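You operate a simulated robot arm through the tools that you are given. There is no shell and no other tool. Be economical: measure what you need, move in short steps, check, and stop when the job is done.

The job below is to be done with a simulated two-armed robot. You get a single attempt, and the scene is never put back.

TASK
Take the tagged skein from the steel counter and put it on the top shelf of the open rack. Put the card tube labelled "6" from the top shelf of the open rack in the yellow tray and the card tube marked "3" on the brown large board. Put the slim cream cone on the grey workbench away on the long wall shelf. Pick up the green-cap bobbin with one hand, pass it to the other hand and put it on the black table. Take the red clip and leave it on the small table. The order is free. Set down upright: card tube, slim cream cone, green-cap bobbin.

The check looks at the end state, three seconds after you hand in, the way a careful person would. Anything else that was tipped, shoved, dropped, spilled or broken makes it a failure. A push-on lid holds only when it is set on centred and level and pressed home; a screw cap is set on level and turned clockwise until tight.

THE ROBOT
Two 7-joint arms with two-finger grippers on one trunk, on a base that drives. Base frame: it is fixed to the floor where the robot stands at the start and does not move with it; the origin is under the middle of the robot, x ahead of it, y to its left, z up; the surface under the hand at the start is at about z = 0.8. Lengths are in m, angles in rad, forces in N, time in s.
The left shoulder is at the start at [0.06, 0.123, 0.995], the right one opposite. With the tool pointing down near the work surface each hand reaches from about 0.34 to 0.8 m from the robot's upright axis, wherever it stands, measured 20 degrees to its own side. Places, roughly: black table [-2.8, -2.2, 0.8]; green-cap bobbin (7x7x11 cm) [-3.2, -4.8, 0.8]; large board [-2.25, 2.75, 1]; long wall shelf (19x336 cm) [-10.34, 0.88, 1.32]; red clip (5x3x3 cm) [-3, -4.8, 0.8]; slim cream cone (6x6x12 cm) [-3.2, -4.9, 0.8]; small table [-2.6, -1.3, 0.8]; tagged skein [0.75, -0.5, 0.75]; top shelf of the open rack [-1.9, 2.5, 1.1]; yellow tray (25x19x6 cm) [-1.7, 2.5, 1.1]. Payload 1.47 kg a hand.
The tool frame of a hand sits at the grasp point between the pads (the TCP): z along the fingers, y along the line on which they close. The tips reach 0.016 m beyond it. Largest opening 0.087 m; the body of the gripper starts 0.055 m behind the TCP.
Orientation is that of the tool frame in the base frame, as a unit quaternion [w, x, y, z]. With the fingers straight down and closing along the base's y, the tool's x points along the base's -x, its y along +y and its z along -z.

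THE INTERFACE
- The arms move only by the tool jog_arm. It takes "left_motion", "right_motion" or both (then of equal length, played together; a hand with none holds still); each is a list of rows, each an object of numbers (a shift or turn left out is 0, a gripper value left out holds the last): "x", "y", "z": the shift along the base's x, y, z in m; "rx", "ry", "rz": the turn, a rotation vector about the base's x, y, z in rad. In form: [{"x": .., "y": .., "z": .., "rx": .., "ry": .., "rz": ..}, ...]. A call has 1 to 10 rows; each row is the pose to reach, as a shift and turn from the pose commanded when the call began. "left_jaw" and "right_jaw" are, for a hand that has rows, the finger opening in m, from 0 to 0.087, set as the call begins (left out, the last holds). Each row takes 0.2 s and may step no farther than 0.05 m and 0.15 rad from the row before; otherwise, or with a gripper value out of range, the whole call is refused. A pose out of reach is approached as far as the arm can. The call stops where the force on the tool passes 40 N (or 10 N more than at its start, if that is more) or the arm is blocked; 0.2 s more then pass. The fingers move at their own pace (about 0.153 m/s each) and stop on an object; they squeeze with about 28 N. The grip force told is the motor's: it shows also when the fingers shut on nothing. Time passes only in rows, and 0.2 s behind the last, so rows that repeat a pose let the fingers close. It gives the time, the measured TCP pose, the force on the tool (base axes), the opening and the grip force at its end, in the units of the frame above (readings bear some noise), with the torque about the TCP (base axes, N m) and any sound that the robot's microphone picked up.
- Cameras (640 x 400 px; columns grow to the right, rows downward): "scene" is now at [0.0696, -0.0476, 1.5445]; the picture's right is [-0.68, -0.73, 0.00], its down [-0.46, 0.43, -0.78] and it looks along [0.57, -0.53, -0.63] (base axes); focal length 271 px, centre (320, 200). "left" rides on the left gripper at [0.073, -0.012, -0.09] in its tool frame; the picture's right is [0.16, 0.99, 0.00], its down [-0.72, 0.12, -0.68] and it looks along [-0.67, 0.11, 0.73] (tool axes); focal length 247 px, centre (320, 200). "right" rides on the right gripper at [0.073, 0.012, -0.09] in its tool frame; the picture's right is [-0.16, 0.99, 0.00], its down [-0.72, -0.12, -0.68] and it looks along [-0.67, -0.11, 0.73] (tool axes); focal length 247 px, centre (320, 200). There is no depth. A picture from a camera that has moved, and an enlarged one, comes with that camera's place and axes in the base frame and with its lens. The place of the scene camera against the robot may be out by one fixed shift of up to 0.025 m in any direction.
- grab_frame(camera): a new picture of that camera. The clock stands still meanwhile.
- move_column(by): slides the trunk up (or, below 0, down) by that many m; the arms and the scene camera ride with it, the base frame stays. It gives what a move gives, with no picture.
- roll_base(legs): drives the robot by 1 to 6 legs, each [ahead, left, turn to the left] in m, m and rad, along the robot's own axes; the way and the turn of a leg run together, so that a leg with both is an arc; at most 1.5 m and 3.142 rad a leg. The arms and the cameras ride along, it lands a little off, and it stops where it bumps. It gives what a move gives.
- head_to(pan, tilt): turns the head with the scene camera to pan (to the left, within 2.094 rad either way) and tilt (down, from -0.506 to 1.204), counted from straight ahead of the robot. It gives what a move gives.
- enlarge(camera, box): a new picture of the part [left, top, right, bottom] of that camera's present view, enlarged. The clock stands still meanwhile.
- close_job(): hands the job in; it is judged then, once.

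Go step by step. Nothing tells you exact positions but the pictures and the camera data: compare them with the known pose of the tool, close in by small moves and look again before you grip or let go. The budget is 196 turns and 176 pictures, counting those below and the enlarged ones. Unless the task says otherwise, let go and move clear before handing in.

The tools are called after ">>>" as name(argument=value, ...) on one line, values as JSON. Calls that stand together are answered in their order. jog_arm: Moves the arms, as the interface text tells. Its arguments: {"type":"object","properties":{"left_motion":{"type":"array","items":{"type":"object","properties":{"x":{"type":"number"},"y":{"type":"number"},"z":{"type":"number"},"rx":{"type":"number"},"ry":{"type":"number"},"rz":{"type":"number"}}}},"left_jaw":{"type":"number"},"right_motion":{"type":"array","items":{"type":"object","properties":{"x":{"type":"number"},"y":{"type":"number"},"z":{"type":"number"},"rx":{"type":"number"},"ry":{"type":"number"},"rz":{"type":"number"}}}},"right_jaw":{"type":"number"}},"required":[]} The other tools are called the same way: move_column (by) slides the trunk up or down; roll_base (legs) drives the base; head_to (pan, tilt) turns the head that bears the scene camera; grab_frame (camera) takes a picture; enlarge (camera, box) takes an enlarged picture of a part of a camera's view; close_job () hands the job in.

At the start:

```text
clock: 0.0
left_tcp_pos: [0.4315, -0.148, 1.1243]
left_ee_rot: [0.0, 0.0, 1.0, 0.0]
left_contact_force: [0.2, 0.3, -1.0]
left_torque: [0.01, 0.0, -0.01]
left_opening: 0.087
left_grip_force: 0.1
right_tcp_pos: [0.4324, -0.4858, 1.1348]
right_ee_rot: [-0.001, 0.0, 1.0, -0.001]
right_contact_force: [-0.3, -0.5, 0.8]
right_torque: [-0.02, 0.03, 0.02]
right_opening: 0.087
right_grip_force: 0.2
trunk travel left (down, up): [-0.15, 0.08]
robot x, y, heading: [0.0004, -0.0031, 0.005]
head pan, tilt: [-0.752, 0.681]
```

scene: 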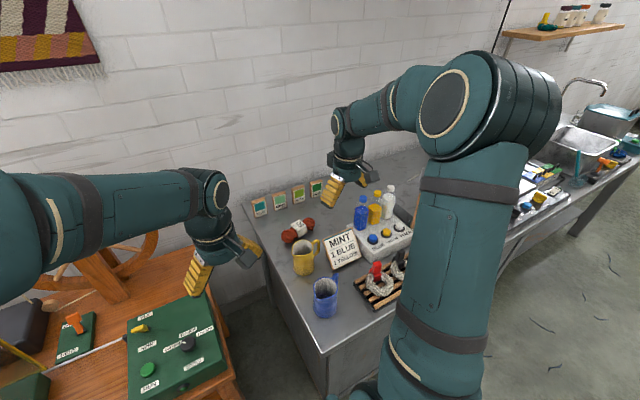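
right: 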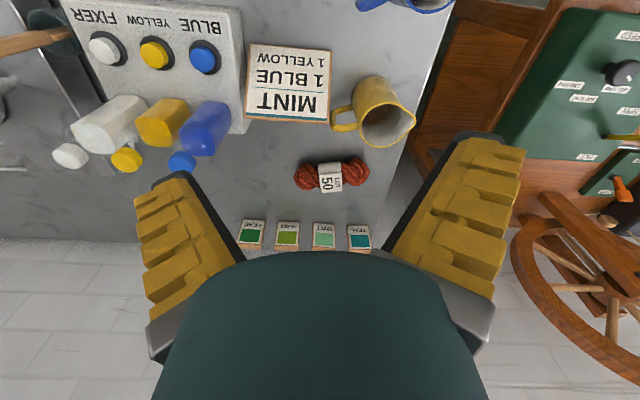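
left: 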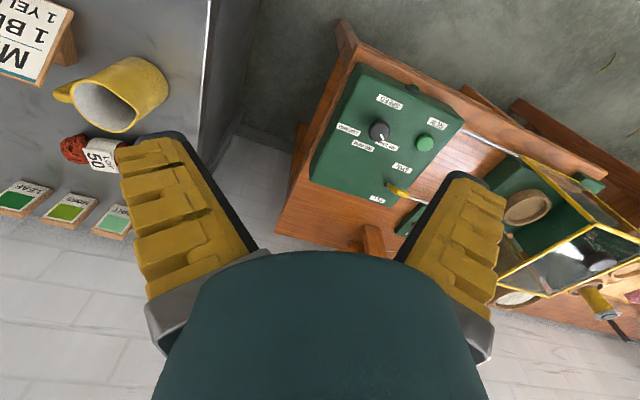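

I see the steel counter with the red skein (tag "50") near x≈0.71, y≈-0.5, below the right hand. I'll look closer before moving.

>>> enlarge(camera="right", box=[230, 50, 430, 260])

>>> enlarge(camera="scene", box=[240, 170, 440, 320])

```text
1.90 times, centred on (330, 155) of right
camera zoom: at [0.36, -0.4722, 1.2248], right [0.16, 0.99, 0.0], down [0.72, -0.12, 0.68], along [0.67, -0.11, -0.73], focal length 470 px, centre (301, 286)
```

zoom: 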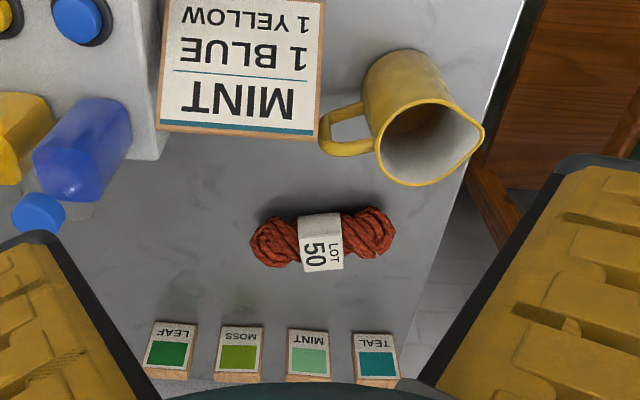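

```text
2.67 times, centred on (340, 245) of scene
camera zoom: at [0.0696, -0.0476, 1.5445], right [-0.68, -0.73, 0.0], down [-0.46, 0.43, -0.78], along [0.57, -0.53, -0.63], focal length 723 px, centre (267, 80)
```

zoom: 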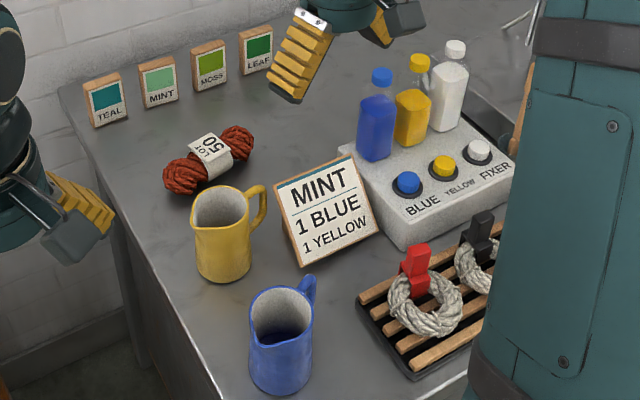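

The skein lies along y, centred around (0.70, -0.50). I'll slide the robot 0.25 m to the right for reach and begin turning the right hand 90° so it can close across the skein.

>>> roll_base(legs=[[0, -0.25, 0]])

>>> jog_arm(right_motion=[{"rz": 0.15}, {"rz": 0.3}, {"rz": 0.45}, {"rz": 0.6}, {"rz": 0.75}, {"rz": 0.9}, {"rz": 1.05}, {"rz": 1.2}, {"rz": 1.35}, {"rz": 1.5}], right_jaw=0.087)

>>> grab_frame(camera="right")

>>> grab_frame(camera="scene")

```text
clock: 2.8
left_tcp_pos: [0.4312, -0.3965, 1.1229]
left_ee_rot: [0.0, 0.002, 1.0, 0.0]
left_contact_force: [-0.6, -0.4, 0.7]
left_torque: [0.02, 0.02, 0.01]
left_opening: 0.0869
left_grip_force: 0.1
right_tcp_pos: [0.4309, -0.7342, 1.1335]
right_ee_rot: [0.0, 0.001, 1.0, 0.001]
right_contact_force: [-0.8, -0.1, 0.3]
right_torque: [0.02, -0.02, 0.0]
right_opening: 0.087
right_grip_force: 0.0
trunk travel left (down, up): [-0.15, 0.08]
robot x, y, heading: [-0.0006, -0.2439, -0.009]
head pan, tilt: [-0.752, 0.681]
```

```text
clock: 5.0
left_tcp_pos: [0.4318, -0.3969, 1.1239]
left_ee_rot: [0.0, 0.001, 1.0, 0.0]
left_contact_force: [0.0, 0.1, -0.1]
left_torque: [0.03, -0.02, -0.04]
left_opening: 0.0869
left_grip_force: 0.2
right_tcp_pos: [0.4297, -0.7334, 1.1342]
right_ee_rot: [0.0, -0.68, 0.733, 0.0]
right_contact_force: [0.2, 0.1, 0.3]
right_torque: [0.01, 0.05, -0.03]
right_opening: 0.0869
right_grip_force: 0.1
trunk travel left (down, up): [-0.15, 0.08]
robot x, y, heading: [-0.0008, -0.2435, -0.004]
head pan, tilt: [-0.752, 0.681]
```

```text
170 pictures are left
camera right: at [0.4131, -0.804, 1.2247], right [-0.97, 0.23, 0.0], down [0.17, 0.71, 0.68], along [0.16, 0.66, -0.73], focal length 247 px, centre (320, 200)
```

right: 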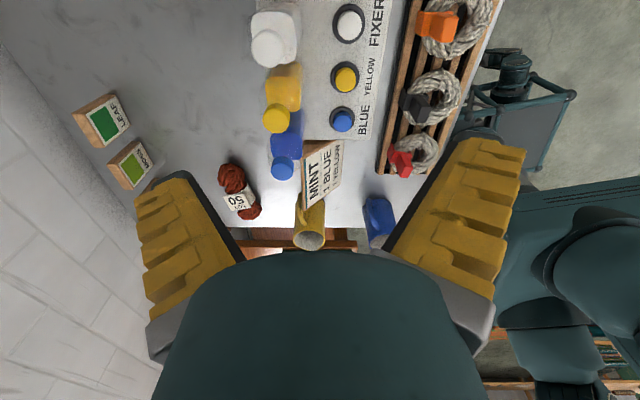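

```text
169 pictures are left
camera scene: at [0.0688, -0.2943, 1.5445], right [-0.69, -0.73, 0.0], down [-0.46, 0.43, -0.78], along [0.57, -0.53, -0.63], focal length 271 px, centre (320, 200)
```

scene: 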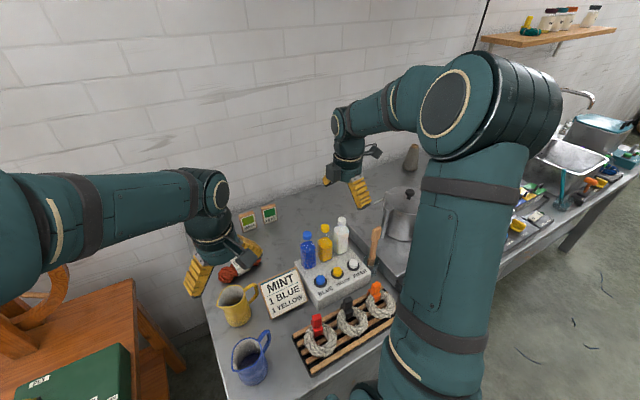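

I'll move the left hand out of the way and bring the right hand over the skein at height.

>>> jog_arm(right_motion=[{"x": 0.034, "y": 0.029, "rz": 0.07}, {"x": 0.068, "y": 0.058, "rz": 0.07}, {"x": 0.102, "y": 0.087, "rz": 0.07}, {"x": 0.136, "y": 0.116, "rz": 0.07}, {"x": 0.17, "y": 0.145, "rz": 0.07}, {"x": 0.204, "y": 0.174, "rz": 0.07}, {"x": 0.238, "y": 0.203, "rz": 0.07}, {"x": 0.273, "y": 0.231, "rz": 0.07}], left_motion=[{"y": 0.045}, {"y": 0.09}, {"y": 0.135}, {"y": 0.18}, {"y": 0.225}, {"y": 0.27}, {"y": 0.27}, {"y": 0.27}])

>>> grab_frame(camera="right")

```text
clock: 6.8
left_tcp_pos: [0.4337, -0.1237, 1.1236]
left_ee_rot: [0.0, 0.002, 1.0, 0.0]
left_contact_force: [-0.4, 0.9, 0.6]
left_torque: [-0.04, 0.02, 0.02]
left_opening: 0.0868
left_grip_force: 0.1
right_tcp_pos: [0.7053, -0.4996, 1.1321]
right_ee_rot: [-0.001, -0.705, 0.709, 0.0]
right_contact_force: [0.5, 0.3, 0.0]
right_torque: [-0.02, 0.0, 0.01]
right_opening: 0.0868
right_grip_force: 0.0
trunk travel left (down, up): [-0.15, 0.08]
robot x, y, heading: [-0.0022, -0.2445, -0.003]
head pan, tilt: [-0.752, 0.681]
```

```text
168 pictures are left
camera right: at [0.6939, -0.5712, 1.2229], right [-0.99, 0.16, 0.0], down [0.12, 0.72, 0.68], along [0.11, 0.67, -0.73], focal length 247 px, centre (320, 200)
```

right: 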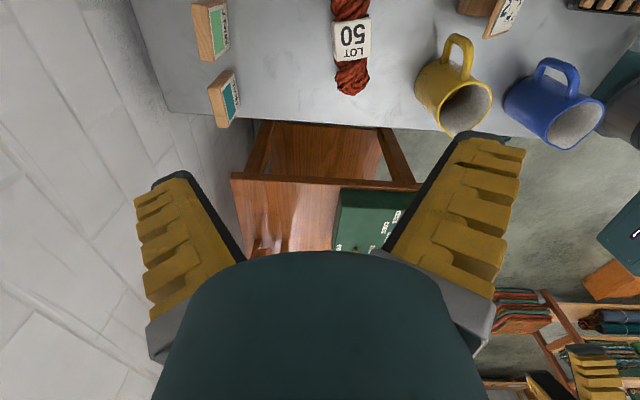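

Triangulating the three views puts the skein at about (0.66, -0.495, 0.82). I'll shift over it and go partway down.

>>> jog_arm(right_motion=[{"x": -0.043, "y": 0.004}, {"x": -0.043, "y": 0.004, "z": -0.045}, {"x": -0.043, "y": 0.004, "z": -0.09}, {"x": -0.043, "y": 0.004, "z": -0.135}, {"x": -0.043, "y": 0.004, "z": -0.18}])

>>> grab_frame(camera="right")

>>> enlarge(camera="scene", box=[160, 180, 400, 330])

```text
clock: 8.0
left_tcp_pos: [0.4327, -0.1242, 1.1246]
left_ee_rot: [0.0, 0.003, 1.0, 0.0]
left_contact_force: [0.9, 0.3, 0.0]
left_torque: [-0.01, -0.02, 0.01]
left_opening: 0.087
left_grip_force: 0.2
right_tcp_pos: [0.6591, -0.4986, 0.9522]
right_ee_rot: [0.0, -0.705, 0.709, 0.0]
right_contact_force: [0.2, 0.7, 0.0]
right_torque: [0.0, -0.01, -0.01]
right_opening: 0.087
right_grip_force: 0.1
trunk travel left (down, up): [-0.15, 0.08]
robot x, y, heading: [0.001, -0.2474, -0.003]
head pan, tilt: [-0.752, 0.681]
```

```text
167 pictures are left
camera right: at [0.6472, -0.5695, 1.0422], right [-0.99, 0.16, 0.0], down [0.12, 0.72, 0.68], along [0.11, 0.67, -0.73], focal length 247 px, centre (320, 200)
```

right: 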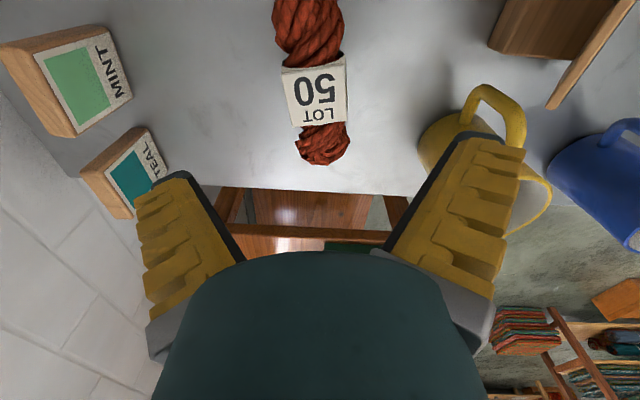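

```text
2.67 times, centred on (280, 255) of scene
camera zoom: at [0.0693, -0.2946, 1.5444], right [-0.69, -0.73, 0.0], down [-0.46, 0.43, -0.78], along [0.56, -0.53, -0.63], focal length 723 px, centre (427, 53)
```

zoom: 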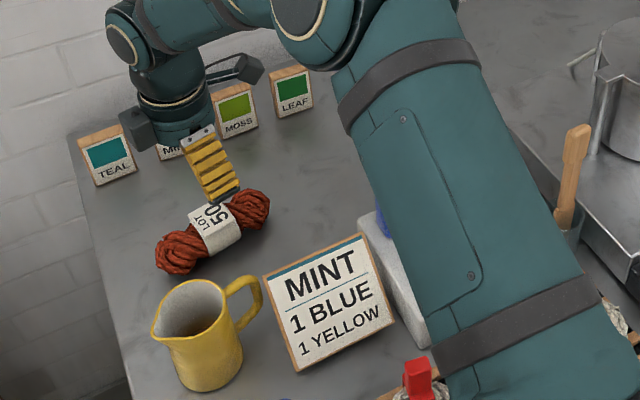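

Aligned over the tag with the mug well clear; lowering to grip around the tag.

>>> jog_arm(right_motion=[{"x": 0.004, "y": 0.006, "z": -0.04}, {"x": 0.004, "y": 0.006, "z": -0.08}, {"x": 0.004, "y": 0.006, "z": -0.11}, {"x": 0.004, "y": 0.006, "z": -0.128}])

>>> grab_frame(camera="right")

```text
clock: 9.0
left_tcp_pos: [0.4318, -0.1262, 1.1254]
left_ee_rot: [0.001, 0.002, 1.0, 0.0]
left_contact_force: [-0.4, 0.1, 0.2]
left_torque: [-0.01, 0.01, 0.03]
left_opening: 0.0871
left_grip_force: 0.1
right_tcp_pos: [0.6627, -0.4944, 0.826]
right_ee_rot: [0.0, -0.705, 0.71, 0.0]
right_contact_force: [0.2, 0.3, -0.3]
right_torque: [0.0, -0.01, 0.02]
right_opening: 0.0869
right_grip_force: 0.0
trunk travel left (down, up): [-0.15, 0.08]
robot x, y, heading: [-0.0007, -0.2444, -0.01]
head pan, tilt: [-0.752, 0.681]
```

```text
165 pictures are left
camera right: at [0.6516, -0.5651, 0.9154], right [-0.99, 0.16, 0.0], down [0.12, 0.72, 0.68], along [0.11, 0.67, -0.73], focal length 247 px, centre (320, 200)
```

right: 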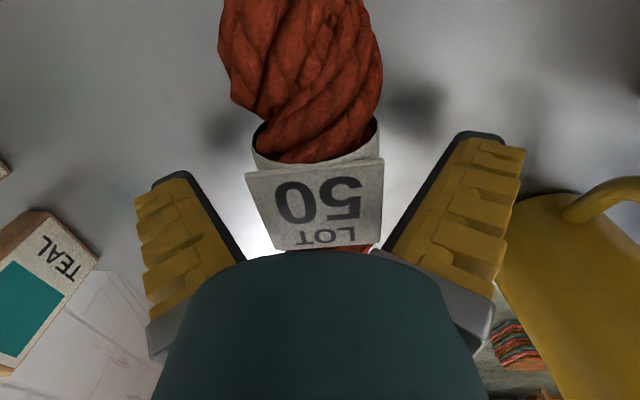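

>>> jog_arm(right_motion=[{"z": -0.005}])

>>> jog_arm(right_motion=[{}, {}, {}], right_jaw=0.0)

>>> jog_arm(right_motion=[{"z": 0.04}, {"z": 0.08}, {"z": 0.12}, {"z": 0.16}, {"z": 0.2}, {"z": 0.25}, {"z": 0.3}])

>>> grab_frame(camera="right")

```text
clock: 9.4
left_tcp_pos: [0.4311, -0.1257, 1.1247]
left_ee_rot: [0.0, 0.002, 1.0, 0.0]
left_contact_force: [-0.1, 0.8, 0.5]
left_torque: [0.0, 0.04, -0.01]
left_opening: 0.0873
left_grip_force: 0.1
right_tcp_pos: [0.6627, -0.4934, 0.8203]
right_ee_rot: [0.0, -0.706, 0.709, 0.001]
right_contact_force: [-0.1, -0.3, 0.3]
right_torque: [0.02, 0.01, 0.0]
right_opening: 0.0868
right_grip_force: 0.1
trunk travel left (down, up): [-0.15, 0.08]
robot x, y, heading: [-0.0004, -0.2443, -0.007]
head pan, tilt: [-0.752, 0.681]
```

```text
clock: 10.2
left_tcp_pos: [0.4313, -0.1253, 1.1242]
left_ee_rot: [-0.001, 0.002, 1.0, 0.0]
left_contact_force: [-0.6, 0.2, 0.1]
left_torque: [0.02, 0.0, 0.01]
left_opening: 0.0868
left_grip_force: 0.0
right_tcp_pos: [0.6633, -0.4927, 0.8202]
right_ee_rot: [0.0, -0.706, 0.709, 0.001]
right_contact_force: [-1.1, 0.2, 0.9]
right_torque: [0.04, 0.05, -0.01]
right_opening: 0.0483
right_grip_force: 27.7
trunk travel left (down, up): [-0.15, 0.08]
robot x, y, heading: [0.0001, -0.2476, -0.01]
head pan, tilt: [-0.752, 0.681]
```

```text
clock: 11.8
left_tcp_pos: [0.4309, -0.1255, 1.1245]
left_ee_rot: [0.0, 0.001, 1.0, 0.0]
left_contact_force: [0.6, 1.2, 0.1]
left_torque: [0.0, -0.03, 0.03]
left_opening: 0.0867
left_grip_force: 0.0
right_tcp_pos: [0.6644, -0.4933, 1.1212]
right_ee_rot: [0.0, -0.705, 0.709, 0.001]
right_contact_force: [-0.1, -0.3, -0.9]
right_torque: [0.0, 0.0, -0.01]
right_opening: 0.0479
right_grip_force: 28.0
trunk travel left (down, up): [-0.15, 0.08]
robot x, y, heading: [-0.0014, -0.2484, -0.005]
head pan, tilt: [-0.752, 0.681]
```

```text
164 pictures are left
camera right: at [0.6527, -0.564, 1.2118], right [-0.99, 0.16, 0.0], down [0.12, 0.72, 0.68], along [0.11, 0.67, -0.73], focal length 247 px, centre (320, 200)
```

right: 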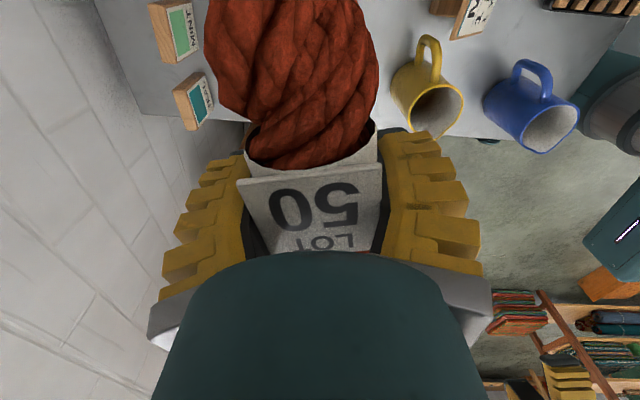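

Skein held. I'll draw the hand back and look around toward the rack (behind-left) for a clear path.

>>> jog_arm(right_motion=[{"x": -0.04, "y": -0.02}, {"x": -0.08, "y": -0.04}, {"x": -0.12, "y": -0.06}, {"x": -0.16, "y": -0.08}, {"x": -0.2, "y": -0.1}, {"x": -0.24, "y": -0.12}])

>>> head_to(pan=2.0, tilt=0.35)

>>> grab_frame(camera="scene")

>>> head_to(pan=1.0, tilt=0.5)

>>> grab_frame(camera="scene")

```text
clock: 13.2
left_tcp_pos: [0.4307, -0.1266, 1.125]
left_ee_rot: [0.001, 0.002, 1.0, 0.0]
left_contact_force: [-0.4, -0.3, -0.4]
left_torque: [0.01, -0.02, 0.02]
left_opening: 0.0872
left_grip_force: 0.0
right_tcp_pos: [0.4219, -0.6118, 1.1197]
right_ee_rot: [0.0, -0.706, 0.708, 0.0]
right_contact_force: [0.3, 0.0, -0.1]
right_torque: [0.02, -0.02, 0.0]
right_opening: 0.0479
right_grip_force: 28.3
trunk travel left (down, up): [-0.15, 0.08]
robot x, y, heading: [0.0043, -0.2487, -0.001]
head pan, tilt: [-0.752, 0.681]
```

```text
clock: 15.6
left_tcp_pos: [0.4315, -0.125, 1.1251]
left_ee_rot: [-0.001, 0.002, 1.0, 0.0]
left_contact_force: [-0.2, -1.4, 0.8]
left_torque: [0.02, -0.02, 0.04]
left_opening: 0.087
left_grip_force: 0.0
right_tcp_pos: [0.4246, -0.611, 1.1196]
right_ee_rot: [0.0, -0.706, 0.709, 0.0]
right_contact_force: [-0.1, 0.0, -0.9]
right_torque: [0.02, 0.0, 0.03]
right_opening: 0.0479
right_grip_force: 28.0
trunk travel left (down, up): [-0.15, 0.08]
robot x, y, heading: [-0.0004, -0.2427, -0.004]
head pan, tilt: [2.0, 0.351]
```

```text
163 pictures are left
camera scene: at [-0.0318, -0.1507, 1.5742], right [0.91, 0.41, 0.0], down [0.14, -0.31, -0.94], along [-0.39, 0.86, -0.34], focal length 271 px, centre (320, 200)
```

scene: 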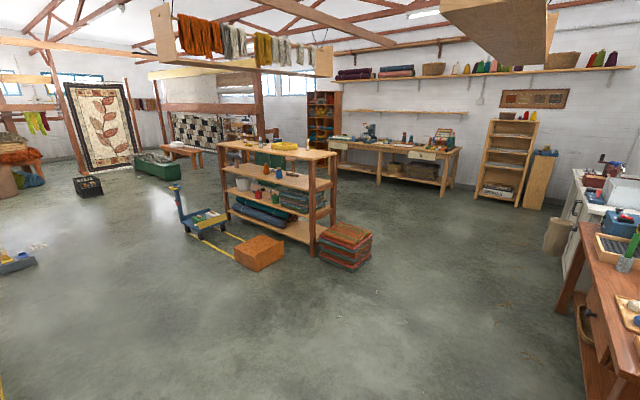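

```text
clock: 16.9
left_tcp_pos: [0.4318, -0.1244, 1.1245]
left_ee_rot: [0.0, 0.002, 1.0, 0.0]
left_contact_force: [0.4, -0.6, 0.2]
left_torque: [0.0, -0.02, -0.02]
left_opening: 0.087
left_grip_force: 0.1
right_tcp_pos: [0.4255, -0.6109, 1.1199]
right_ee_rot: [0.0, -0.705, 0.709, 0.0]
right_contact_force: [-0.4, -0.3, -0.3]
right_torque: [0.01, 0.01, 0.0]
right_opening: 0.0477
right_grip_force: 28.2
trunk travel left (down, up): [-0.15, 0.08]
robot x, y, heading: [0.0021, -0.2472, -0.003]
head pan, tilt: [1.0, 0.499]
```

```text
162 pictures are left
camera scene: at [0.056, -0.1591, 1.5605], right [0.84, -0.54, 0.0], down [-0.26, -0.4, -0.88], along [0.48, 0.74, -0.48], focal length 271 px, centre (320, 200)
```

scene: 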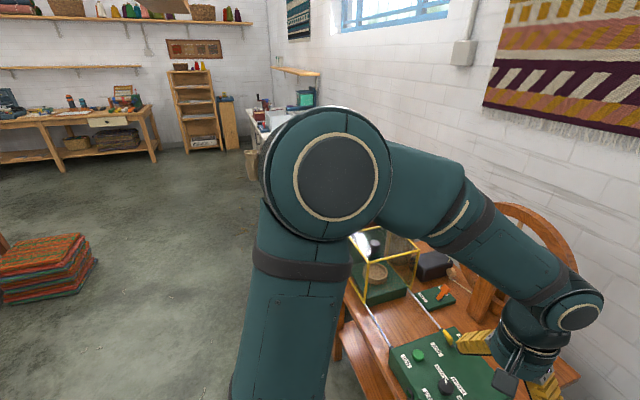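

I see the open rack with the yellow tray and tubes on top. I'll enlarge it before driving.

>>> head_to(pan=2.0, tilt=0.35)

>>> enlarge(camera="scene", box=[160, 110, 400, 280])

```text
clock: 18.1
left_tcp_pos: [0.4312, -0.1256, 1.1246]
left_ee_rot: [-0.001, 0.001, 1.0, 0.0]
left_contact_force: [0.5, -0.3, 0.8]
left_torque: [0.01, -0.01, -0.02]
left_opening: 0.0868
left_grip_force: 0.1
right_tcp_pos: [0.4245, -0.6111, 1.1205]
right_ee_rot: [0.0, -0.705, 0.709, 0.0]
right_contact_force: [-0.1, 0.9, -0.6]
right_torque: [-0.02, -0.01, 0.0]
right_opening: 0.0478
right_grip_force: 27.8
trunk travel left (down, up): [-0.15, 0.08]
robot x, y, heading: [-0.003, -0.244, -0.009]
head pan, tilt: [2.0, 0.351]
```

```text
2.35 times, centred on (280, 195) of scene
camera zoom: at [-0.0318, -0.1506, 1.5742], right [0.91, 0.41, 0.0], down [0.14, -0.31, -0.94], along [-0.39, 0.86, -0.34], focal length 638 px, centre (414, 212)
```

zoom: 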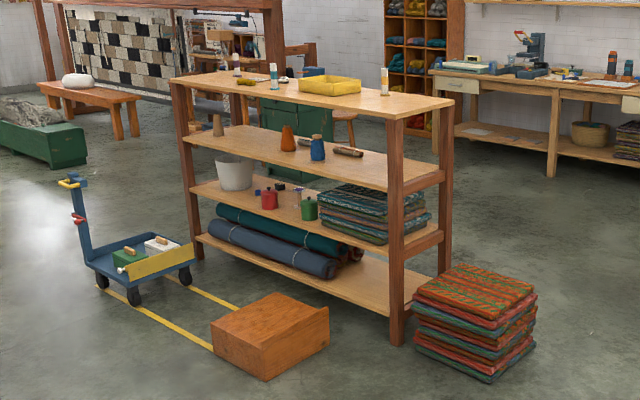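

The path is clear to the rack. I'll back off from the counter, turn left and approach, then look again.

>>> roll_base(legs=[[-0.7, 0, 0], [0, 0, 1.57], [0.5, 0.4, 0], [0.5, 0.35, 0]])

>>> head_to(pan=0, tilt=0.45)

>>> grab_frame(camera="scene")

```text
clock: 32.7
left_tcp_pos: [-1.5588, 1.2099, 1.1252]
left_ee_rot: [0.0, -0.701, 0.713, 0.0]
left_contact_force: [-0.2, -0.4, 0.2]
left_torque: [0.0, -0.02, 0.01]
left_opening: 0.0868
left_grip_force: 0.0
right_tcp_pos: [-1.0726, 1.1974, 1.12]
right_ee_rot: [-0.001, 1.0, -0.008, 0.0]
right_contact_force: [-0.1, 0.6, -0.8]
right_torque: [0.0, -0.03, 0.0]
right_opening: 0.048
right_grip_force: 27.9
trunk travel left (down, up): [-0.15, 0.08]
robot x, y, heading: [-1.4416, 0.7769, 1.552]
head pan, tilt: [2.0, 0.351]
```

```text
clock: 34.6
left_tcp_pos: [-1.558, 1.2104, 1.1244]
left_ee_rot: [0.0, -0.701, 0.713, 0.0]
left_contact_force: [0.7, 0.1, -0.4]
left_torque: [-0.02, -0.02, 0.0]
left_opening: 0.0866
left_grip_force: 0.0
right_tcp_pos: [-1.0724, 1.1968, 1.1203]
right_ee_rot: [0.0, 1.0, -0.009, 0.0]
right_contact_force: [-0.4, 1.4, -1.2]
right_torque: [-0.01, 0.0, 0.0]
right_opening: 0.0478
right_grip_force: 27.5
trunk travel left (down, up): [-0.15, 0.08]
robot x, y, heading: [-1.4438, 0.774, 1.554]
head pan, tilt: [0.0, 0.45]
```

```text
160 pictures are left
camera scene: at [-1.4437, 0.8891, 1.565], right [1.0, -0.02, 0.0], down [-0.01, -0.44, -0.9], along [0.01, 0.9, -0.44], focal length 271 px, centre (320, 200)
```

scene: 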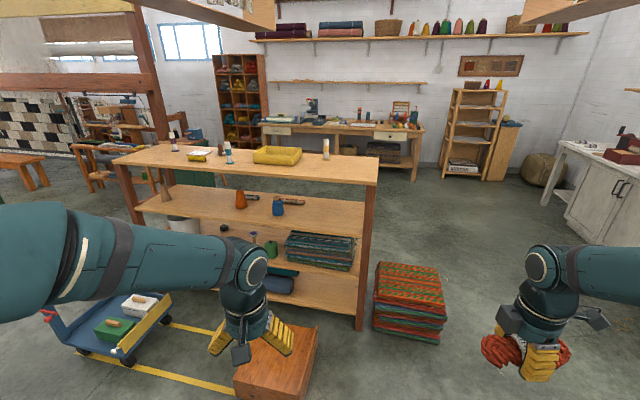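

>>> enlarge(camera="scene", box=[100, 110, 390, 260])

```text
2.21 times, centred on (245, 185) of scene
camera zoom: at [-1.4437, 0.8891, 1.565], right [1.0, -0.02, 0.0], down [-0.01, -0.44, -0.9], along [0.01, 0.9, -0.44], focal length 598 px, centre (486, 233)
```

zoom: 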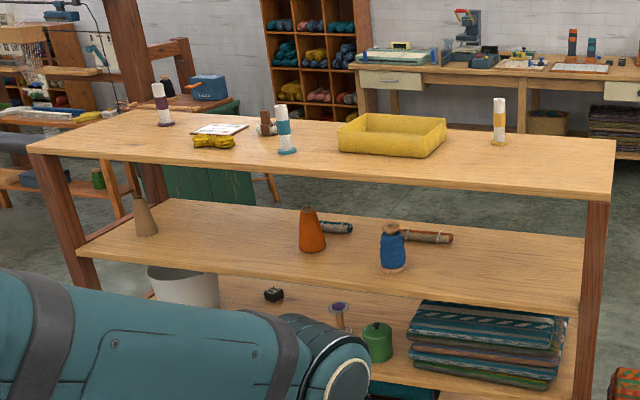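

The rack is turned about −14°, and a box and cart block its front. I'll go around the right end to its rear side, watching the rug stack.

>>> roll_base(legs=[[0.3, -1.2, 0], [1.4, 0, 0], [0.95, 0, 0]])

>>> head_to(pan=1.57, tilt=0.5)

>>> grab_frame(camera="scene")

```text
clock: 56.6
left_tcp_pos: [-0.2927, 3.8327, 1.1248]
left_ee_rot: [0.001, -0.697, 0.717, 0.0]
left_contact_force: [-0.5, -0.4, 0.6]
left_torque: [-0.01, -0.01, -0.02]
left_opening: 0.0871
left_grip_force: 0.1
right_tcp_pos: [0.1926, 3.815, 1.1198]
right_ee_rot: [0.0, 1.0, -0.015, 0.0]
right_contact_force: [-0.2, 0.6, -0.6]
right_torque: [0.0, 0.0, 0.01]
right_opening: 0.0478
right_grip_force: 27.6
trunk travel left (down, up): [-0.15, 0.08]
robot x, y, heading: [-0.1835, 3.3974, 1.537]
head pan, tilt: [0.0, 0.45]
```

```text
clock: 58.3
left_tcp_pos: [-0.2924, 3.8318, 1.1255]
left_ee_rot: [0.001, -0.697, 0.717, 0.0]
left_contact_force: [-0.3, 0.0, 0.4]
left_torque: [-0.03, 0.02, 0.03]
left_opening: 0.0872
left_grip_force: 0.1
right_tcp_pos: [0.1933, 3.8143, 1.1189]
right_ee_rot: [0.0, 1.0, -0.014, 0.0]
right_contact_force: [-0.6, -0.7, 0.4]
right_torque: [0.0, 0.03, 0.01]
right_opening: 0.0479
right_grip_force: 28.4
trunk travel left (down, up): [-0.15, 0.08]
robot x, y, heading: [-0.1811, 3.3977, 1.549]
head pan, tilt: [1.571, 0.499]
```

```text
158 pictures are left
camera scene: at [-0.2753, 3.422, 1.5605], right [0.03, 1.0, 0.0], down [0.48, -0.01, -0.88], along [-0.88, 0.02, -0.48], focal length 271 px, centre (320, 200)
```

scene: 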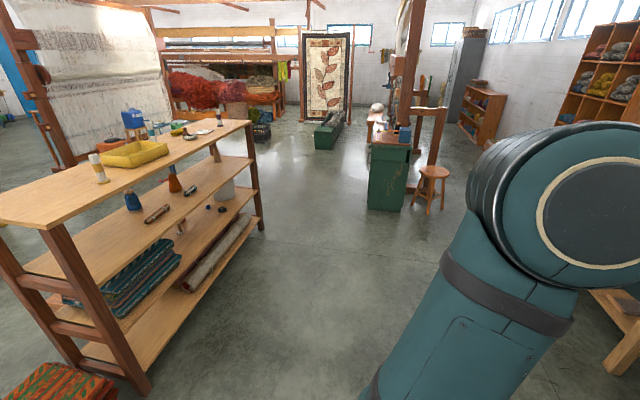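

>>> enlarge(camera="scene", box=[60, 80, 270, 220])

>>> enlarge(camera="scene", box=[330, 50, 490, 220])

```text
2.86 times, centred on (165, 150) of scene
camera zoom: at [-0.2753, 3.422, 1.5605], right [0.03, 1.0, 0.0], down [0.48, -0.01, -0.88], along [-0.88, 0.02, -0.48], focal length 775 px, centre (763, 343)
```

zoom: 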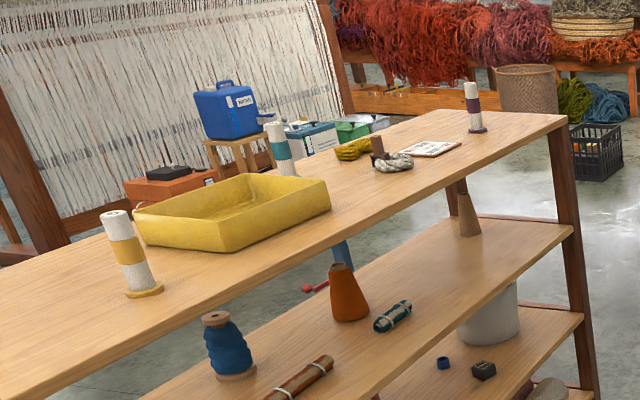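

```text
2.35 times, centred on (410, 135) of scene
camera zoom: at [-0.2753, 3.422, 1.5605], right [0.03, 1.0, 0.0], down [0.48, -0.01, -0.88], along [-0.88, 0.02, -0.48], focal length 638 px, centre (108, 353)
```

zoom: 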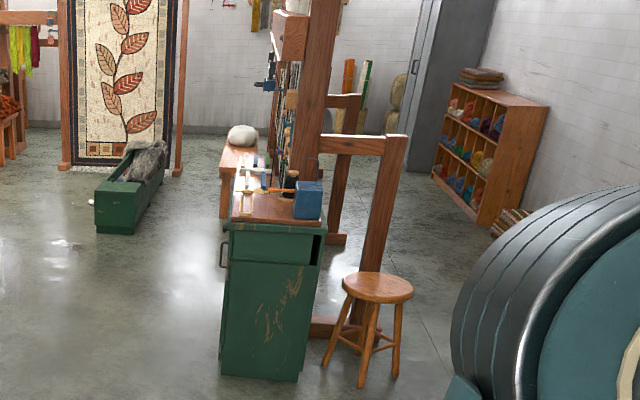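

The back is clear and the rack top is at about z≈1.055. I'll move behind the rack and turn to face it.

>>> roll_base(legs=[[0, 1.4, 0], [0, 0, 2.92]])

>>> head_to(pan=0, tilt=0.7)

>>> grab_frame(camera="scene")

```text
clock: 77.5
left_tcp_pos: [-1.5447, 2.9847, 1.1246]
left_ee_rot: [0.0, 0.785, 0.619, 0.0]
left_contact_force: [-0.4, -0.1, 0.1]
left_torque: [-0.02, 0.0, 0.03]
left_opening: 0.087
left_grip_force: 0.1
right_tcp_pos: [-2.0178, 3.1039, 1.1204]
right_ee_rot: [0.0, 0.118, 0.993, 0.0]
right_contact_force: [0.2, -0.3, -0.2]
right_torque: [-0.04, -0.01, -0.01]
right_opening: 0.0479
right_grip_force: 28.1
trunk travel left (down, up): [-0.15, 0.08]
robot x, y, heading: [-1.5646, 3.4368, -1.808]
head pan, tilt: [1.571, 0.499]
```

```text
clock: 79.1
left_tcp_pos: [-1.546, 2.9844, 1.1251]
left_ee_rot: [0.0, 0.786, 0.618, 0.0]
left_contact_force: [0.7, 0.0, -0.5]
left_torque: [-0.01, 0.01, 0.01]
left_opening: 0.0872
left_grip_force: 0.1
right_tcp_pos: [-2.0178, 3.1037, 1.1192]
right_ee_rot: [0.0, 0.118, 0.993, 0.0]
right_contact_force: [-0.2, 0.3, 0.0]
right_torque: [-0.01, 0.0, -0.02]
right_opening: 0.0476
right_grip_force: 28.1
trunk travel left (down, up): [-0.15, 0.08]
robot x, y, heading: [-1.5656, 3.4349, -1.811]
head pan, tilt: [0.0, 0.7]
```

```text
155 pictures are left
camera scene: at [-1.5888, 3.3515, 1.5428], right [-0.97, 0.23, 0.0], down [0.15, 0.63, -0.77], along [-0.18, -0.74, -0.64], focal length 271 px, centre (320, 200)
```

scene: 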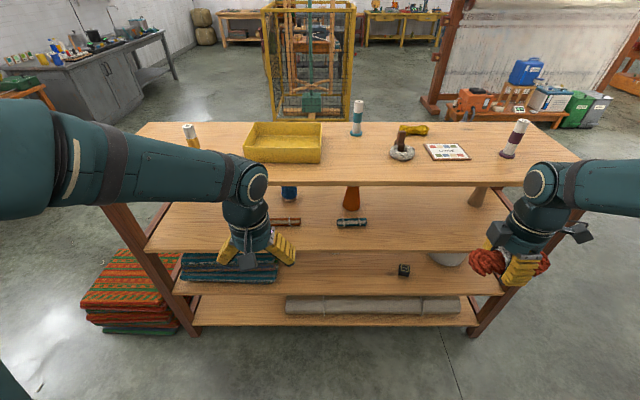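

>>> enlarge(camera="scene", box=[330, 85, 550, 205])

>>> enlarge(camera="scene", box=[130, 85, 400, 235])

```text
2.91 times, centred on (440, 145) of scene
camera zoom: at [-1.5888, 3.3515, 1.5428], right [-0.97, 0.23, 0.0], down [0.15, 0.63, -0.77], along [-0.18, -0.74, -0.64], focal length 789 px, centre (-29, 360)
```

zoom: 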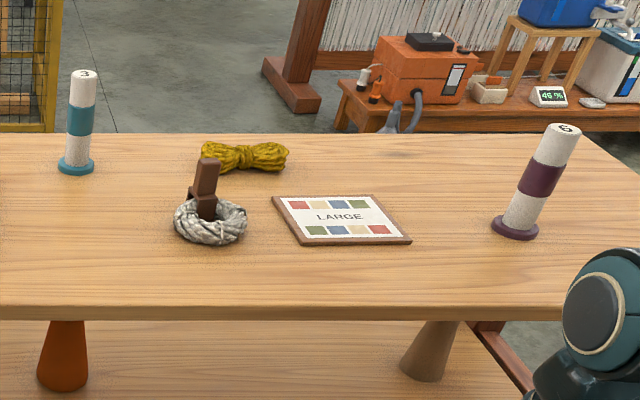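

```text
2.37 times, centred on (265, 160) of scene
camera zoom: at [-1.5888, 3.3515, 1.5428], right [-0.97, 0.23, 0.0], down [0.15, 0.63, -0.77], along [-0.18, -0.74, -0.64], focal length 643 px, centre (450, 295)
```

zoom: 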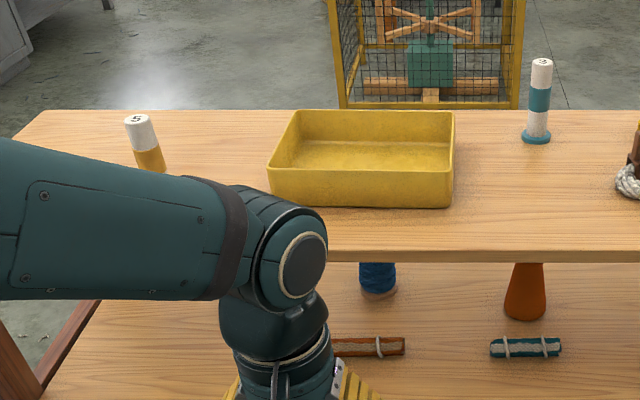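

Number on tops: teal = 3, yellow = 5, purple looks like 6. The brown-framed "LARGE" board is on the rack. I'll raise the trunk and drive closer, then place the skein in the free area by the near edge around (-1.885, 2.65).

>>> move_column(by=0.08)

>>> jog_arm(left_motion=[{"z": 0.04}, {"z": 0.08}], right_motion=[{"z": 0.04}, {"z": 0.06}])

>>> roll_base(legs=[[0.25, 0, 0]])

>>> head_to(pan=-0.25, tilt=0.85)

>>> grab_frame(camera="scene")

```text
clock: 80.3
left_tcp_pos: [-1.5453, 2.9843, 1.2046]
left_ee_rot: [-0.001, 0.786, 0.619, 0.0]
left_contact_force: [1.0, -0.2, 0.6]
left_torque: [0.01, -0.01, 0.03]
left_opening: 0.087
left_grip_force: 0.2
right_tcp_pos: [-2.0166, 3.105, 1.2005]
right_ee_rot: [0.001, 0.12, 0.993, 0.001]
right_contact_force: [0.8, -0.6, -1.1]
right_torque: [0.03, -0.01, 0.0]
right_opening: 0.0479
right_grip_force: 28.2
trunk travel left (down, up): [-0.23, 0.0]
robot x, y, heading: [-1.5635, 3.4302, -1.811]
head pan, tilt: [0.0, 0.7]
```

```text
clock: 80.9
left_tcp_pos: [-1.5473, 2.984, 1.2851]
left_ee_rot: [0.001, 0.786, 0.618, 0.0]
left_contact_force: [0.6, 0.6, -0.7]
left_torque: [0.0, 0.01, 0.02]
left_opening: 0.0871
left_grip_force: 0.0
right_tcp_pos: [-2.0177, 3.1024, 1.259]
right_ee_rot: [0.0, 0.119, 0.993, 0.0]
right_contact_force: [-0.4, 0.3, -0.2]
right_torque: [-0.01, 0.01, 0.0]
right_opening: 0.0477
right_grip_force: 27.7
trunk travel left (down, up): [-0.23, 0.0]
robot x, y, heading: [-1.5626, 3.4308, -1.806]
head pan, tilt: [0.0, 0.7]
```

```text
clock: 82.7
left_tcp_pos: [-1.609, 2.7397, 1.2859]
left_ee_rot: [0.0, 0.788, 0.616, 0.0]
left_contact_force: [-1.0, -0.9, 0.3]
left_torque: [0.01, 0.0, -0.01]
left_opening: 0.0871
left_grip_force: 0.0
right_tcp_pos: [-2.0793, 2.8617, 1.2594]
right_ee_rot: [0.0, 0.122, 0.993, 0.0]
right_contact_force: [0.3, -0.1, -1.4]
right_torque: [0.02, -0.01, -0.01]
right_opening: 0.0478
right_grip_force: 27.9
trunk travel left (down, up): [-0.23, 0.0]
robot x, y, heading: [-1.6229, 3.1896, -1.82]
head pan, tilt: [0.0, 0.7]
```

```text
clock: 83.5
left_tcp_pos: [-1.609, 2.7409, 1.2854]
left_ee_rot: [-0.001, 0.788, 0.615, 0.0]
left_contact_force: [-0.3, 0.7, 0.8]
left_torque: [-0.03, 0.0, 0.0]
left_opening: 0.0873
left_grip_force: 0.0
right_tcp_pos: [-2.0796, 2.8633, 1.2598]
right_ee_rot: [0.0, 0.121, 0.993, 0.001]
right_contact_force: [-0.6, -0.3, -1.1]
right_torque: [0.02, 0.01, -0.01]
right_opening: 0.0479
right_grip_force: 27.9
trunk travel left (down, up): [-0.23, 0.0]
robot x, y, heading: [-1.6258, 3.188, -1.814]
head pan, tilt: [-0.25, 0.85]
```

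```text
152 pictures are left
camera scene: at [-1.6657, 3.1217, 1.6106], right [-0.88, 0.47, 0.0], down [0.36, 0.66, -0.66], along [-0.31, -0.58, -0.75], focal length 271 px, centre (320, 200)
```

scene: 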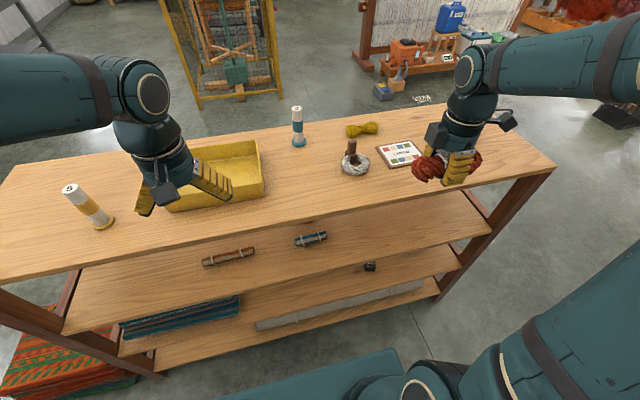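

Moving the skein over the free spot and lowering partway.

>>> jog_arm(right_motion=[{"x": 0.033, "y": -0.034}, {"x": 0.066, "y": -0.068}, {"x": 0.099, "y": -0.102}, {"x": 0.132, "y": -0.136}, {"x": 0.165, "y": -0.17}, {"x": 0.195, "y": -0.2}, {"x": 0.195, "y": -0.2, "z": -0.04}, {"x": 0.195, "y": -0.2, "z": -0.08}, {"x": 0.195, "y": -0.2, "z": -0.12}])

>>> grab_frame(camera="right")

>>> grab_frame(camera="scene")

```text
clock: 85.5
left_tcp_pos: [-1.6101, 2.7403, 1.2853]
left_ee_rot: [0.0, 0.788, 0.615, 0.0]
left_contact_force: [-0.6, -0.2, -1.0]
left_torque: [0.03, 0.01, -0.01]
left_opening: 0.0869
left_grip_force: 0.0
right_tcp_pos: [-1.8812, 2.6618, 1.1415]
right_ee_rot: [0.001, 0.122, 0.993, 0.0]
right_contact_force: [-0.1, 0.2, -0.3]
right_torque: [0.02, -0.01, 0.0]
right_opening: 0.0477
right_grip_force: 28.4
trunk travel left (down, up): [-0.23, 0.0]
robot x, y, heading: [-1.6269, 3.1927, -1.817]
head pan, tilt: [-0.25, 0.85]
```

```text
151 pictures are left
camera right: at [-1.9495, 2.6928, 1.231], right [0.39, 0.92, 0.0], down [0.67, -0.29, 0.68], along [0.63, -0.27, -0.73], focal length 247 px, centre (320, 200)
```

right: 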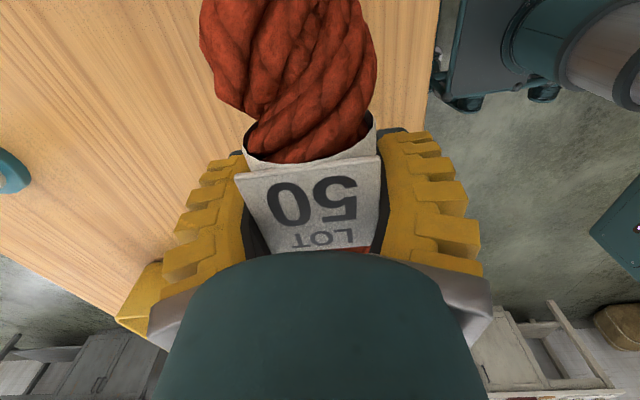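

```text
150 pictures are left
camera scene: at [-1.6663, 3.1205, 1.6104], right [-0.88, 0.47, 0.0], down [0.36, 0.66, -0.66], along [-0.31, -0.58, -0.75], focal length 271 px, centre (320, 200)
```

scene: 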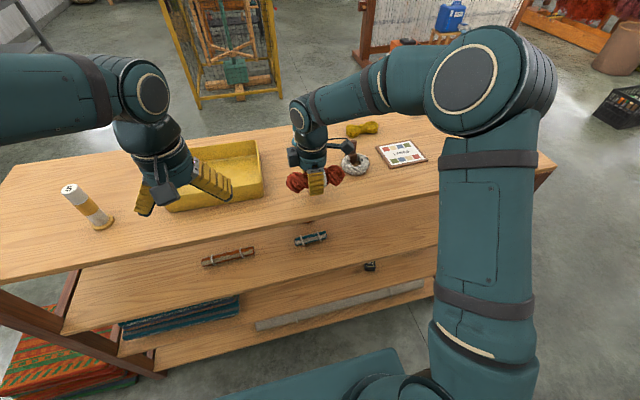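

Edge clearance is fine; nudging 2 cm inward and lowering to contact.

>>> jog_arm(right_motion=[{"x": -0.003, "y": -0.02, "z": -0.03}, {"x": -0.003, "y": -0.02, "z": -0.05}, {"x": -0.003, "y": -0.02, "z": -0.058}, {"x": -0.003, "y": -0.02, "z": -0.062}])

>>> grab_frame(camera="right")

>>> enlarge(camera="scene", box=[260, 120, 380, 220])

```text
clock: 86.2
left_tcp_pos: [-1.6088, 2.7431, 1.2868]
left_ee_rot: [0.001, 0.788, 0.615, 0.0]
left_contact_force: [0.1, -0.7, -0.4]
left_torque: [0.02, -0.01, 0.04]
left_opening: 0.0869
left_grip_force: 0.0
right_tcp_pos: [-1.8847, 2.638, 1.0951]
right_ee_rot: [0.0, 0.123, 0.992, -0.008]
right_contact_force: [0.2, 11.5, 28.9]
right_torque: [1.1, 0.01, -0.02]
right_opening: 0.0499
right_grip_force: 28.1
trunk travel left (down, up): [-0.23, 0.0]
robot x, y, heading: [-1.6223, 3.1901, -1.82]
head pan, tilt: [-0.25, 0.85]
stopped in row 3 (right hand): the force on the tool passed its limit at 45 N (the readings are from after the stop); the commanded pose is now the measured one
```

```text
149 pictures are left
camera right: at [-1.9532, 2.6708, 1.1851], right [0.39, 0.92, -0.02], down [0.68, -0.28, 0.68], along [0.62, -0.28, -0.73], focal length 247 px, centre (320, 200)
```

right: 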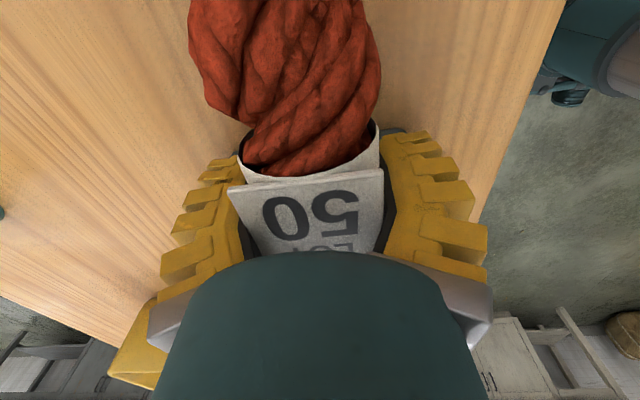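

```text
4.00 times, centred on (320, 170) of scene
camera zoom: at [-1.6652, 3.1236, 1.6109], right [-0.88, 0.47, 0.0], down [0.36, 0.66, -0.66], along [-0.31, -0.58, -0.75], focal length 1085 px, centre (320, 320)
```

zoom: 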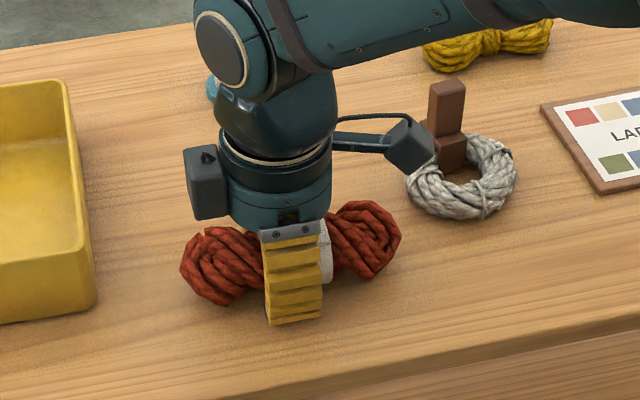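

Contact: the skein is on the shelf (top at ≈1.075). I'll relieve the pressure and release.

>>> jog_arm(right_motion=[{"z": 0.003}])

>>> jog_arm(right_motion=[{}, {}, {}], right_jaw=0.087)

>>> jog_arm(right_motion=[{"z": 0.03}, {"z": 0.07}, {"z": 0.11}, {"z": 0.15}])

>>> grab_frame(camera="right")

>>> grab_frame(camera="scene")

```text
clock: 86.6
left_tcp_pos: [-1.6085, 2.7427, 1.2874]
left_ee_rot: [0.0, 0.788, 0.615, -0.001]
left_contact_force: [0.3, 1.3, -0.4]
left_torque: [0.02, -0.01, -0.02]
left_opening: 0.0869
left_grip_force: 0.0
right_tcp_pos: [-1.8852, 2.6388, 1.096]
right_ee_rot: [0.0, 0.123, 0.992, -0.008]
right_contact_force: [-1.4, 3.2, 18.1]
right_torque: [0.6, -0.05, -0.11]
right_opening: 0.0499
right_grip_force: 28.0
trunk travel left (down, up): [-0.23, 0.0]
robot x, y, heading: [-1.6222, 3.1891, -1.814]
head pan, tilt: [-0.25, 0.85]
```

```text
clock: 87.4
left_tcp_pos: [-1.6096, 2.7409, 1.2849]
left_ee_rot: [0.001, 0.788, 0.616, 0.0]
left_contact_force: [1.2, -0.8, 0.4]
left_torque: [-0.02, 0.03, -0.01]
left_opening: 0.0867
left_grip_force: 0.1
right_tcp_pos: [-1.8854, 2.6376, 1.094]
right_ee_rot: [0.0, 0.122, 0.993, -0.007]
right_contact_force: [-0.8, -0.5, 0.2]
right_torque: [0.0, -0.05, 0.0]
right_opening: 0.0869
right_grip_force: 0.0
trunk travel left (down, up): [-0.23, 0.0]
robot x, y, heading: [-1.622, 3.1861, -1.812]
head pan, tilt: [-0.25, 0.85]
```

```text
clock: 88.4
left_tcp_pos: [-1.6092, 2.7415, 1.2853]
left_ee_rot: [0.0, 0.788, 0.616, 0.0]
left_contact_force: [-0.2, -0.2, 0.7]
left_torque: [-0.02, -0.01, -0.02]
left_opening: 0.0869
left_grip_force: 0.1
right_tcp_pos: [-1.8847, 2.6389, 1.2443]
right_ee_rot: [0.0, 0.123, 0.992, -0.007]
right_contact_force: [-0.1, 0.3, -0.5]
right_torque: [-0.01, -0.02, 0.01]
right_opening: 0.087
right_grip_force: 0.1
trunk travel left (down, up): [-0.23, 0.0]
robot x, y, heading: [-1.6226, 3.1879, -1.82]
head pan, tilt: [-0.25, 0.85]
```

```text
147 pictures are left
camera right: at [-1.9517, 2.6713, 1.3339], right [0.39, 0.92, -0.01], down [0.67, -0.28, 0.68], along [0.62, -0.28, -0.73], focal length 247 px, centre (320, 200)
```

right: 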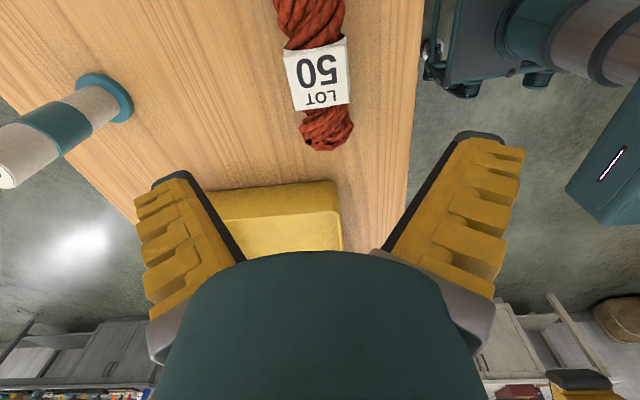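

```text
146 pictures are left
camera scene: at [-1.6656, 3.1219, 1.6106], right [-0.88, 0.47, 0.0], down [0.36, 0.66, -0.66], along [-0.31, -0.58, -0.75], focal length 271 px, centre (320, 200)
```

scene: 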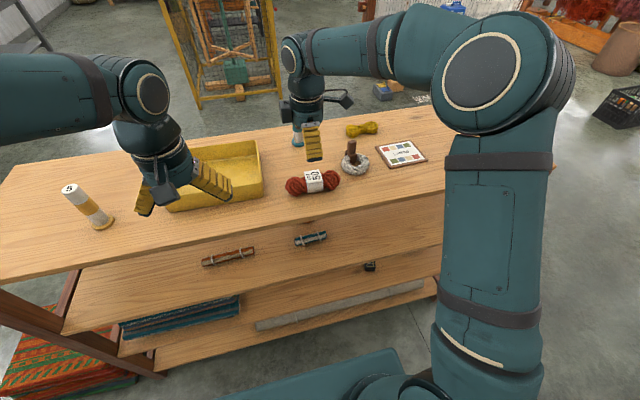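

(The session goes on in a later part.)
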